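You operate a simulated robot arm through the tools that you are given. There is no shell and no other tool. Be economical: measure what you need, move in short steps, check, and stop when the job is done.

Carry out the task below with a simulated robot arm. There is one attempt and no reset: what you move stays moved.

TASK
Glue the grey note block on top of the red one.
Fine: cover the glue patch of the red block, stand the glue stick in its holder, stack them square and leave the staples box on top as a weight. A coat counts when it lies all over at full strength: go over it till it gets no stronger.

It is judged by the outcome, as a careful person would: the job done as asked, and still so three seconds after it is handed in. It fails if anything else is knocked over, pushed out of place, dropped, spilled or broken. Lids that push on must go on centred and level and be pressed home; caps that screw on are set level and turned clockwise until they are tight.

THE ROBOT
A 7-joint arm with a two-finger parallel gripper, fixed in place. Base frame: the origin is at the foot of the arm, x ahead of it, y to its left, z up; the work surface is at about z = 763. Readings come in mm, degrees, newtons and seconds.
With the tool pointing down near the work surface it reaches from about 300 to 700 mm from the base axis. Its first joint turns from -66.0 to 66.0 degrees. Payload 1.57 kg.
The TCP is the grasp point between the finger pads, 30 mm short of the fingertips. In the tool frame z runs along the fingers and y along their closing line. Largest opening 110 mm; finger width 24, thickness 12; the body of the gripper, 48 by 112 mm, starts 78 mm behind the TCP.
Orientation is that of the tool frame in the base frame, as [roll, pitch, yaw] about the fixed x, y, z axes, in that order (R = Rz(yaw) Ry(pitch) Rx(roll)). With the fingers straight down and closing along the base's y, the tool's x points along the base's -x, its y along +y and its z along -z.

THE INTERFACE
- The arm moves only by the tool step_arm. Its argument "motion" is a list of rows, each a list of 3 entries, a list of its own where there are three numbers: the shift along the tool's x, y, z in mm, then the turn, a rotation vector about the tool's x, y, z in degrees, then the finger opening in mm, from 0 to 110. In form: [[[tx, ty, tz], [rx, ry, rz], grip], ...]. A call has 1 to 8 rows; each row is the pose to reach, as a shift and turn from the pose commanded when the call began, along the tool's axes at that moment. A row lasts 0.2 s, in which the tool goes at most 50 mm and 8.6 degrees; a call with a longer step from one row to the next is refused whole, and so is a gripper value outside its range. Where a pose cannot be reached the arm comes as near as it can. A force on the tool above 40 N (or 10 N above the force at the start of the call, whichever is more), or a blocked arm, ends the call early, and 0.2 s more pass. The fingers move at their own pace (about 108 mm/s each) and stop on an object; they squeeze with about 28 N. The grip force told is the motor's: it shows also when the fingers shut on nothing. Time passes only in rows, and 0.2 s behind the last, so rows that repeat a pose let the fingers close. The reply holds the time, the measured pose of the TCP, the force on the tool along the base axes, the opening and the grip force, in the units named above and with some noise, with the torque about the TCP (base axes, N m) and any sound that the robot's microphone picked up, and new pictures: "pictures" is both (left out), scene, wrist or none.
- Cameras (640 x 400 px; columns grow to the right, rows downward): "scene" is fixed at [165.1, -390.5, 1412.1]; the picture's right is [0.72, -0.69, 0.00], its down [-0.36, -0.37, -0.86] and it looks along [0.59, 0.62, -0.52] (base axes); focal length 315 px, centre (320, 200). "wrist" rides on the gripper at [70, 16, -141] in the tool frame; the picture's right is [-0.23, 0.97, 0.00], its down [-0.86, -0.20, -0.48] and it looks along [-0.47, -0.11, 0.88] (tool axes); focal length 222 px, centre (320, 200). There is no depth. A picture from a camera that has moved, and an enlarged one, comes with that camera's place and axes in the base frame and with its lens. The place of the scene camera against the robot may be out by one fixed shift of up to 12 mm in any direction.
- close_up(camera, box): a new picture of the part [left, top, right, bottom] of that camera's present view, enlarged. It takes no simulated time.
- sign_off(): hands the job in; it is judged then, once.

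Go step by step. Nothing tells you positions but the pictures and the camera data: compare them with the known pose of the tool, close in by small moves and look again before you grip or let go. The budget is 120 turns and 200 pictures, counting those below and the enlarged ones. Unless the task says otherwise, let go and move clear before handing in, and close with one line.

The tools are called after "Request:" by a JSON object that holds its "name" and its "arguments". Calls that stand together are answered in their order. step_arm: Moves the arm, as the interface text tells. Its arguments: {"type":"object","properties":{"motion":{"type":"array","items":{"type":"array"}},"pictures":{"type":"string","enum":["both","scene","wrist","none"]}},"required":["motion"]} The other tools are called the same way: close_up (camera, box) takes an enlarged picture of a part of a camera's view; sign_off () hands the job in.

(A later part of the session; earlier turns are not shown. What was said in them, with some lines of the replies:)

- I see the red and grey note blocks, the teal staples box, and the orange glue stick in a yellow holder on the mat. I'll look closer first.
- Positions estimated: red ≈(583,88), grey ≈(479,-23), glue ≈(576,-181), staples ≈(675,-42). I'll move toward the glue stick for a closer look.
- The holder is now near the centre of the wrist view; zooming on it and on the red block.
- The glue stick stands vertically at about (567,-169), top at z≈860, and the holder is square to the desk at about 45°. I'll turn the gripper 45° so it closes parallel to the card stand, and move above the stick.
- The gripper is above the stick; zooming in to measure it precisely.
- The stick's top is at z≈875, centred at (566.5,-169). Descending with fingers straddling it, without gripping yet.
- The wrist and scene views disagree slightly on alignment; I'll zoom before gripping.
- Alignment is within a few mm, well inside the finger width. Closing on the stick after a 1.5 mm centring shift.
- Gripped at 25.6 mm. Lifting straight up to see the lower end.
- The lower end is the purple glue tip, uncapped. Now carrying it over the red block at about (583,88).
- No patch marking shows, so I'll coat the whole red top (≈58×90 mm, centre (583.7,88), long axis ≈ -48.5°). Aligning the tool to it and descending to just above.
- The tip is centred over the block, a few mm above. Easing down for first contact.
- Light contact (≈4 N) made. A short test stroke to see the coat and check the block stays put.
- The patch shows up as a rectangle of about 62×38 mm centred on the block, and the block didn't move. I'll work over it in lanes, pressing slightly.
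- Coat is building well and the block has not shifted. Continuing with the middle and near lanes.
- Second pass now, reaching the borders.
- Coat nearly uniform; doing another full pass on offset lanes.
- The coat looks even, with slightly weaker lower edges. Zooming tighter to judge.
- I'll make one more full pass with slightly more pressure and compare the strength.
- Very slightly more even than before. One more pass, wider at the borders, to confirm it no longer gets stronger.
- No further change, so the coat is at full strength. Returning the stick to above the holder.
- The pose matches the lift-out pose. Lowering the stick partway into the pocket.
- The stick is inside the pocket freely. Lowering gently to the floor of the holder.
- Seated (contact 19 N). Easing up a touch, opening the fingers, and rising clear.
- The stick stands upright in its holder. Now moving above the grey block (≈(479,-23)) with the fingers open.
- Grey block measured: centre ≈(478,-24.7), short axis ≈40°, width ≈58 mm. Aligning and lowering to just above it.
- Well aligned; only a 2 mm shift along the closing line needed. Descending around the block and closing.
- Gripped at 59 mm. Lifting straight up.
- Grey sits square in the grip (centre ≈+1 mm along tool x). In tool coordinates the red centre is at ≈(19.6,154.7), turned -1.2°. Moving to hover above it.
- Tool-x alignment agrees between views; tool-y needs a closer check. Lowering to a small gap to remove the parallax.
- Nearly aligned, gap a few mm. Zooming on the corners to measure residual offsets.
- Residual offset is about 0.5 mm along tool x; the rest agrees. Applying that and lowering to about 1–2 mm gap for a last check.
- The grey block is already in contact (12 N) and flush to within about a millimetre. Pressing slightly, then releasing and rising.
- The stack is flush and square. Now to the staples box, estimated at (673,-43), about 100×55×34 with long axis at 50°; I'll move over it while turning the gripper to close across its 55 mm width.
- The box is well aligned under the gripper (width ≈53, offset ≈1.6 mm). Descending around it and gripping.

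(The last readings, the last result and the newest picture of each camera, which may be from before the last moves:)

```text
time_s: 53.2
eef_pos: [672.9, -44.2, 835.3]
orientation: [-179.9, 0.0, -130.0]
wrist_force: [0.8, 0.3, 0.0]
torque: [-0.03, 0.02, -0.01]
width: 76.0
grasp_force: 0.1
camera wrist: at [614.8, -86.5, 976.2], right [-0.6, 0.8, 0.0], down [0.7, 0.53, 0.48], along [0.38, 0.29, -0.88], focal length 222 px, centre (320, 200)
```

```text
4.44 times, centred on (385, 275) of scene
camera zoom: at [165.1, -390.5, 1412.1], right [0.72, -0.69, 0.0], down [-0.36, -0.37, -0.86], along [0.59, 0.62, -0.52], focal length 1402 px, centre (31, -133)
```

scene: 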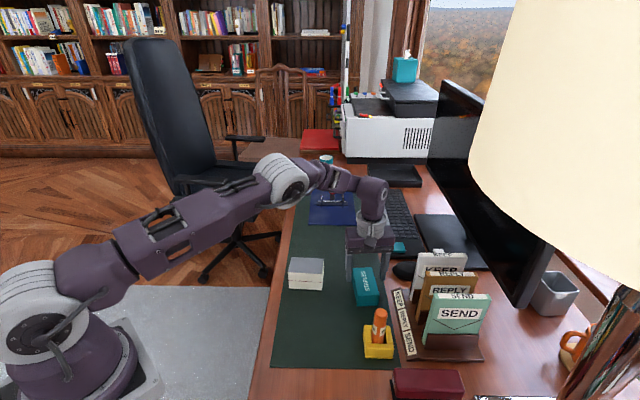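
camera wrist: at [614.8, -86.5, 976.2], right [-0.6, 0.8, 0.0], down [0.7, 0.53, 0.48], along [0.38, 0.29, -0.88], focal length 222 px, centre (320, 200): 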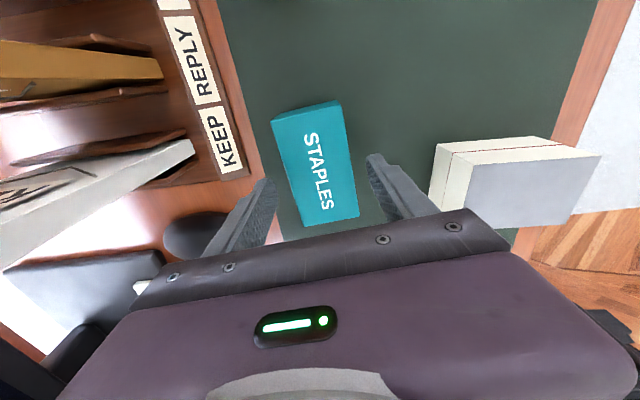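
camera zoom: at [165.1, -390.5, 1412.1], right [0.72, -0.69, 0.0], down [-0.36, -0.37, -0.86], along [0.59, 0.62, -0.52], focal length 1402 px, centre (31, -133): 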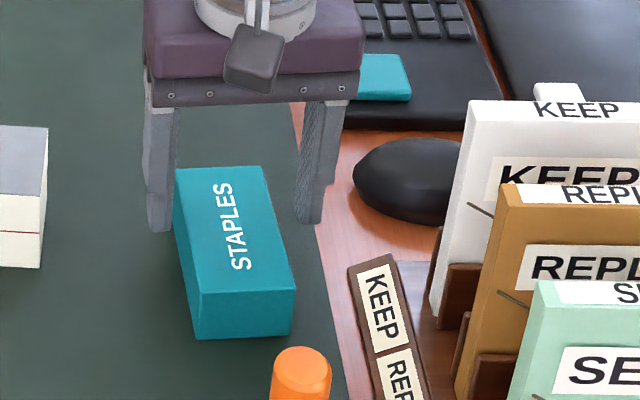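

Clear on both sides. Going down to grip height and closing.

Request:
{"name": "step_arm", "arguments": {"motion": [[[0, -0.7, 18], [0, 0, 0], 76], [[0, -0.7, 31], [0, 0, 0], 76], [[0, -0.7, 31], [0, 0, 0], 60], [[0, -0.7, 31], [0, 0, 0], 40], [[0, -0.7, 31], [0, 0, 0], 40], [[0, -0.7, 31], [0, 0, 0], 40]], "pictures": "none"}}

Request:
{"name": "step_arm", "arguments": {"motion": [[[0, 0, -20], [0, 0, 0], 40], [[0, 0, -50], [0, 0, 0], 40], [[0, 0, -85], [0, 0, 0], 40], [[0, 0, -120], [0, 0, 0], 40], [[0, 0, -120], [0, 0, 0], 40]], "pictures": "both"}}

Request:
{"name": "close_up", "arguments": {"camera": "wrist", "box": [240, 80, 400, 250]}}

```text
time_s: 54.6
eef_pos: [674.6, -42.7, 804.8]
orientation: [-180.0, -0.1, -130.0]
wrist_force: [-0.5, -0.5, -0.1]
torque: [0.01, -0.03, 0.02]
width: 54.6
grasp_force: 27.9
```

```text
time_s: 55.8
eef_pos: [673.6, -43.6, 926.7]
orientation: [-179.9, 0.0, -130.0]
wrist_force: [-0.7, -0.5, -1.2]
torque: [-0.02, -0.01, -0.01]
width: 54.5
grasp_force: 27.6
camera wrist: at [615.5, -87.0, 1067.0], right [-0.6, 0.8, 0.0], down [0.7, 0.53, 0.48], along [0.38, 0.29, -0.88], focal length 222 px, centre (320, 200)
```

scene: 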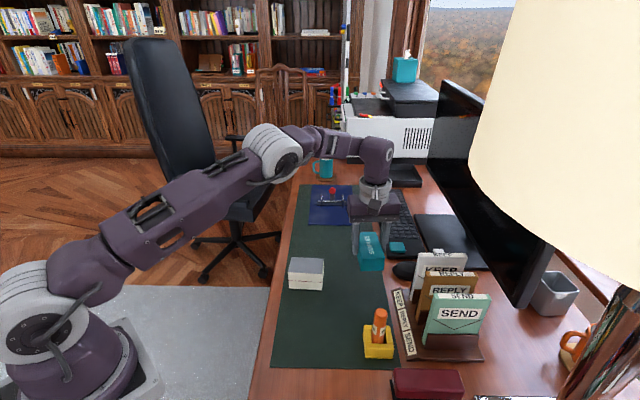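
wrist: 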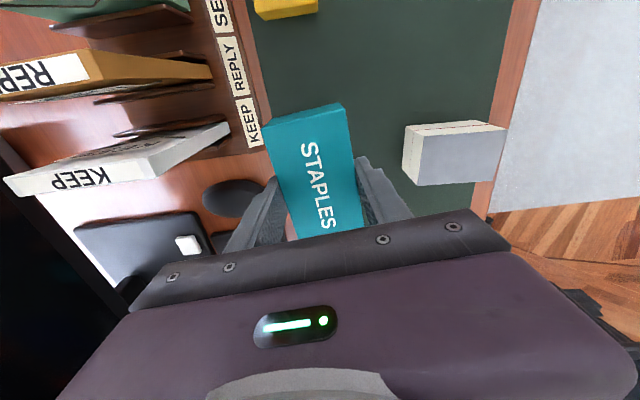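

```text
2.35 times, centred on (320, 165) of wrist
camera zoom: at [615.5, -87.0, 1067.0], right [-0.6, 0.8, 0.0], down [0.7, 0.53, 0.48], along [0.38, 0.29, -0.88], focal length 523 px, centre (320, 282)
```

zoom: 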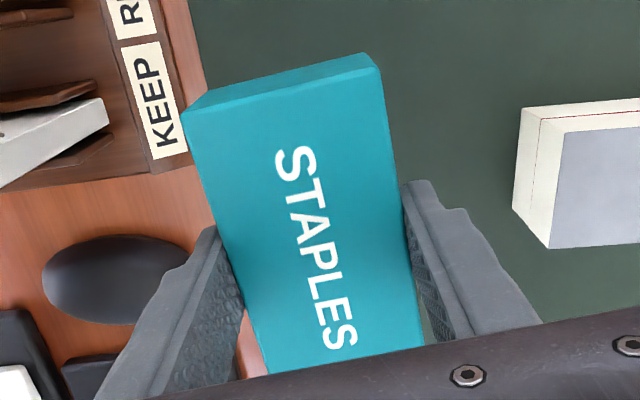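

Held securely at 54.5 mm. Carrying it over the stack while turning it so its long side runs along the blocks.

Request:
{"name": "step_arm", "arguments": {"motion": [[[-6, 19, 0], [0, 0, 8.4], 40], [[-11, 38, 0], [0, 0, 16.8], 40], [[-17, 57, 0], [0, 0, 25.2], 40], [[-23, 76, 0], [0, 0, 33.6], 40], [[-29, 95, 0], [0, 0, 42], 40], [[-34, 114, 0], [0, 0, 50.4], 40], [[-40, 133, 0], [0, 0, 58.8], 40], [[-45.8, 152.2, 0], [0, 0, 67.2], 40]], "pictures": "none"}}

Request:
{"name": "step_arm", "arguments": {"motion": [[[0, 0, 0], [0, 0, 8.4], 40], [[0, 0, 0], [0, 0, 16.8], 40], [[0, 0, 0], [0, 0, 25.2], 40], [[0, 0, 10], [0, 0, 31.5], 40], [[0, 0, 30], [0, 0, 31.5], 40], [[0, 0, 36], [0, 0, 31.5], 40]], "pictures": "both"}}

Request:
{"name": "close_up", "arguments": {"camera": "scene", "box": [275, 230, 345, 300]}}

Request:
{"name": "close_up", "arguments": {"camera": "wrist", "box": [240, 80, 400, 250]}}

```text
time_s: 57.6
eef_pos: [585.1, 89.9, 926.1]
orientation: [-180.0, 0.0, 162.7]
wrist_force: [0.5, 0.2, -1.8]
torque: [-0.01, 0.0, 0.01]
width: 54.6
grasp_force: 27.9
```

```text
time_s: 59.0
eef_pos: [586.6, 90.2, 889.9]
orientation: [180.0, -0.1, 131.3]
wrist_force: [-0.8, 0.2, -2.0]
torque: [0.01, 0.03, -0.02]
width: 54.4
grasp_force: 28.3
camera wrist: at [551.5, 152.0, 1030.4], right [0.88, 0.47, 0.0], down [0.41, -0.77, 0.48], along [0.23, -0.42, -0.88], focal length 222 px, centre (320, 200)
```

scene: 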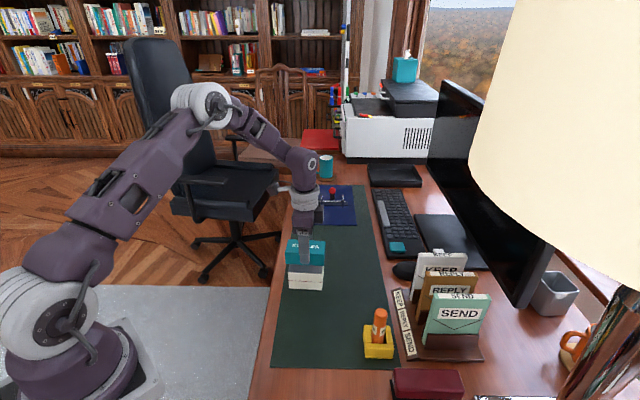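
wrist: 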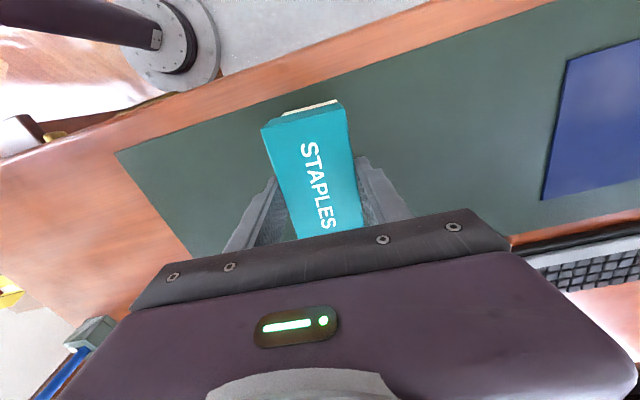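

```text
5.71 times, centred on (310, 265) of scene
camera zoom: at [165.2, -390.4, 1412.1], right [0.72, -0.69, 0.0], down [-0.36, -0.37, -0.86], along [0.59, 0.62, -0.52], focal length 1802 px, centre (377, -171)
```

zoom: 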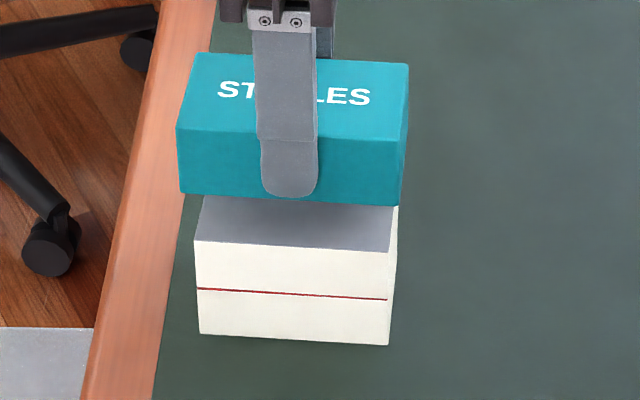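

```text
2.35 times, centred on (320, 165) of wrist
camera zoom: at [551.5, 152.0, 1030.4], right [0.88, 0.47, 0.0], down [0.41, -0.77, 0.48], along [0.23, -0.42, -0.88], focal length 523 px, centre (320, 282)
```

zoom: 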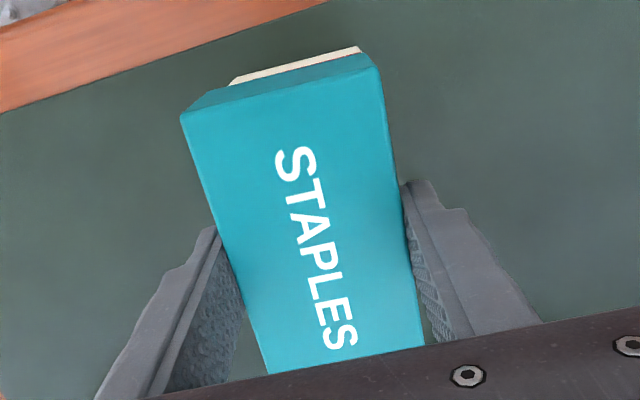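

Centred over the stack. Lowering gently to contact.

Request:
{"name": "step_arm", "arguments": {"motion": [[[0, 0, 10], [0, 0, 0], 40], [[0, 0, 18], [0, 0, 0], 40], [[0, 0, 23], [0, 0, 0], 40], [[0, 0, 26], [0, 0, 0], 40]], "pictures": "none"}}

Request:
{"name": "close_up", "arguments": {"camera": "scene", "box": [275, 230, 345, 300]}}

```text
time_s: 60.0
eef_pos: [586.1, 89.8, 865.5]
orientation: [180.0, 0.0, 131.3]
wrist_force: [-4.0, 0.1, 16.4]
torque: [-0.04, 0.29, 0.01]
width: 54.7
grasp_force: 27.8
```

```text
5.71 times, centred on (310, 265) of scene
camera zoom: at [164.7, -390.5, 1412.2], right [0.72, -0.69, 0.0], down [-0.36, -0.37, -0.86], along [0.59, 0.62, -0.52], focal length 1802 px, centre (377, -171)
```

zoom: 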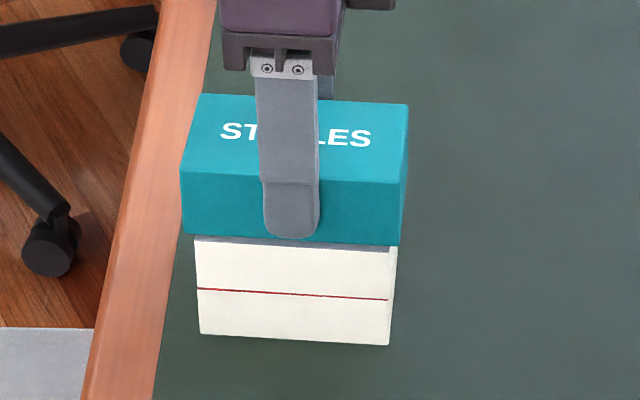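

Contact made (16 N) with the box centred. Releasing and rising clear.

Request:
{"name": "step_arm", "arguments": {"motion": [[[0, 0, -0.7], [0, 0, 0], 40], [[0, 0, -0.7], [0, 0, 0], 58], [[0, 0, -0.7], [0, 0, 0], 80], [[0, 0, -0.7], [0, 0, 0], 80], [[0, 0, -30], [0, 0, 0], 80], [[0, 0, -70], [0, 0, 0], 80], [[0, 0, -110], [0, 0, 0], 80], [[0, 0, -150], [0, 0, 0], 80]], "pictures": "both"}}

Request:
{"name": "close_up", "arguments": {"camera": "scene", "box": [275, 230, 345, 300]}}

Request:
{"name": "close_up", "arguments": {"camera": "wrist", "box": [240, 80, 400, 220]}}

```text
time_s: 61.8
eef_pos: [587.6, 90.9, 1014.4]
orientation: [-180.0, 0.0, 131.4]
wrist_force: [-0.5, 0.2, 1.0]
torque: [0.01, 0.03, -0.01]
width: 80.4
grasp_force: 0.1
camera wrist: at [552.5, 153.1, 1155.2], right [0.88, 0.47, 0.0], down [0.41, -0.77, 0.48], along [0.23, -0.42, -0.88], focal length 222 px, centre (320, 200)
```

scene: 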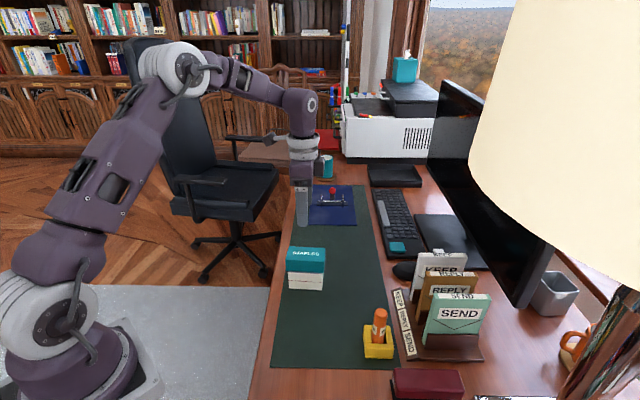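
wrist: 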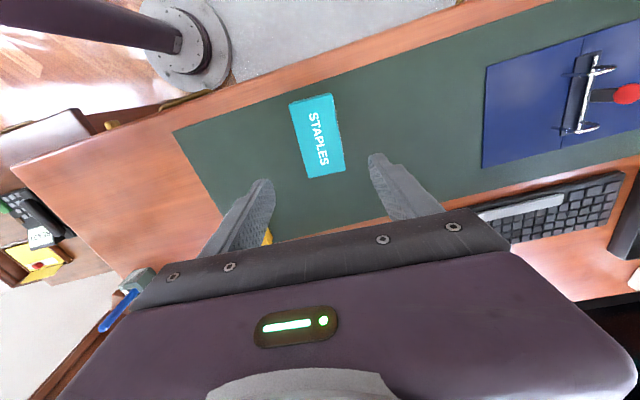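

```text
5.71 times, centred on (310, 265) of scene
camera zoom: at [165.1, -390.5, 1412.1], right [0.72, -0.69, 0.0], down [-0.36, -0.37, -0.86], along [0.59, 0.62, -0.52], focal length 1802 px, centre (377, -171)
```

zoom: 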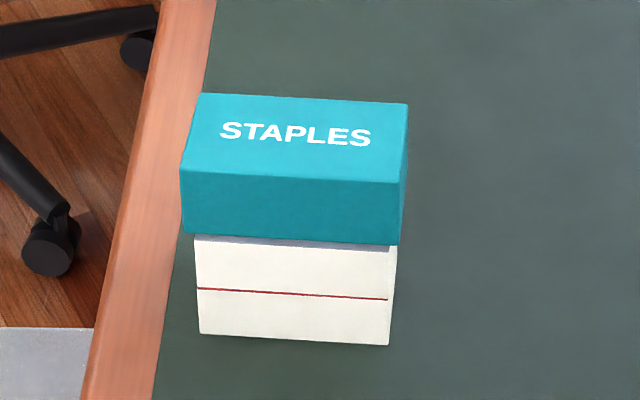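

```text
2.86 times, centred on (320, 150) of wrist
camera zoom: at [552.5, 153.1, 1155.2], right [0.88, 0.47, 0.0], down [0.41, -0.77, 0.48], along [0.23, -0.42, -0.88], focal length 635 px, centre (320, 343)
```

zoom: 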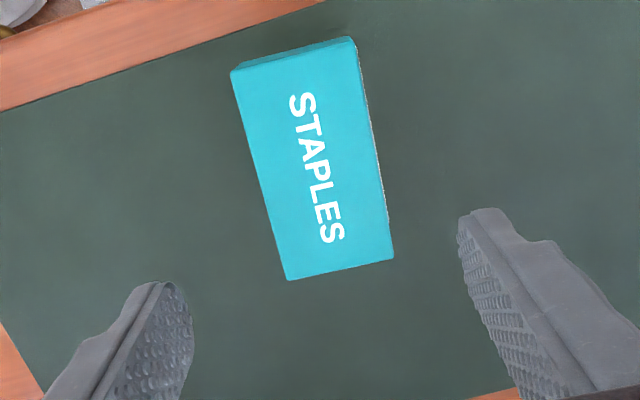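

The blocks are stacked square, the staples box rests flat on top, the glue stick stands in its holder, and the arm is clear. Handing in.

Request:
{"name": "sign_off", "arguments": {}}

```text
The job is handed in.
```

The grey note block is glued on top of the red one, square to within about a millimetre by eye, with the staples box left on top as a weight. The red block's glue patch is coated all over; a further pass made it no stronger. The glue stick is standing in its holder, and nothing else on the desk was disturbed that I could see.
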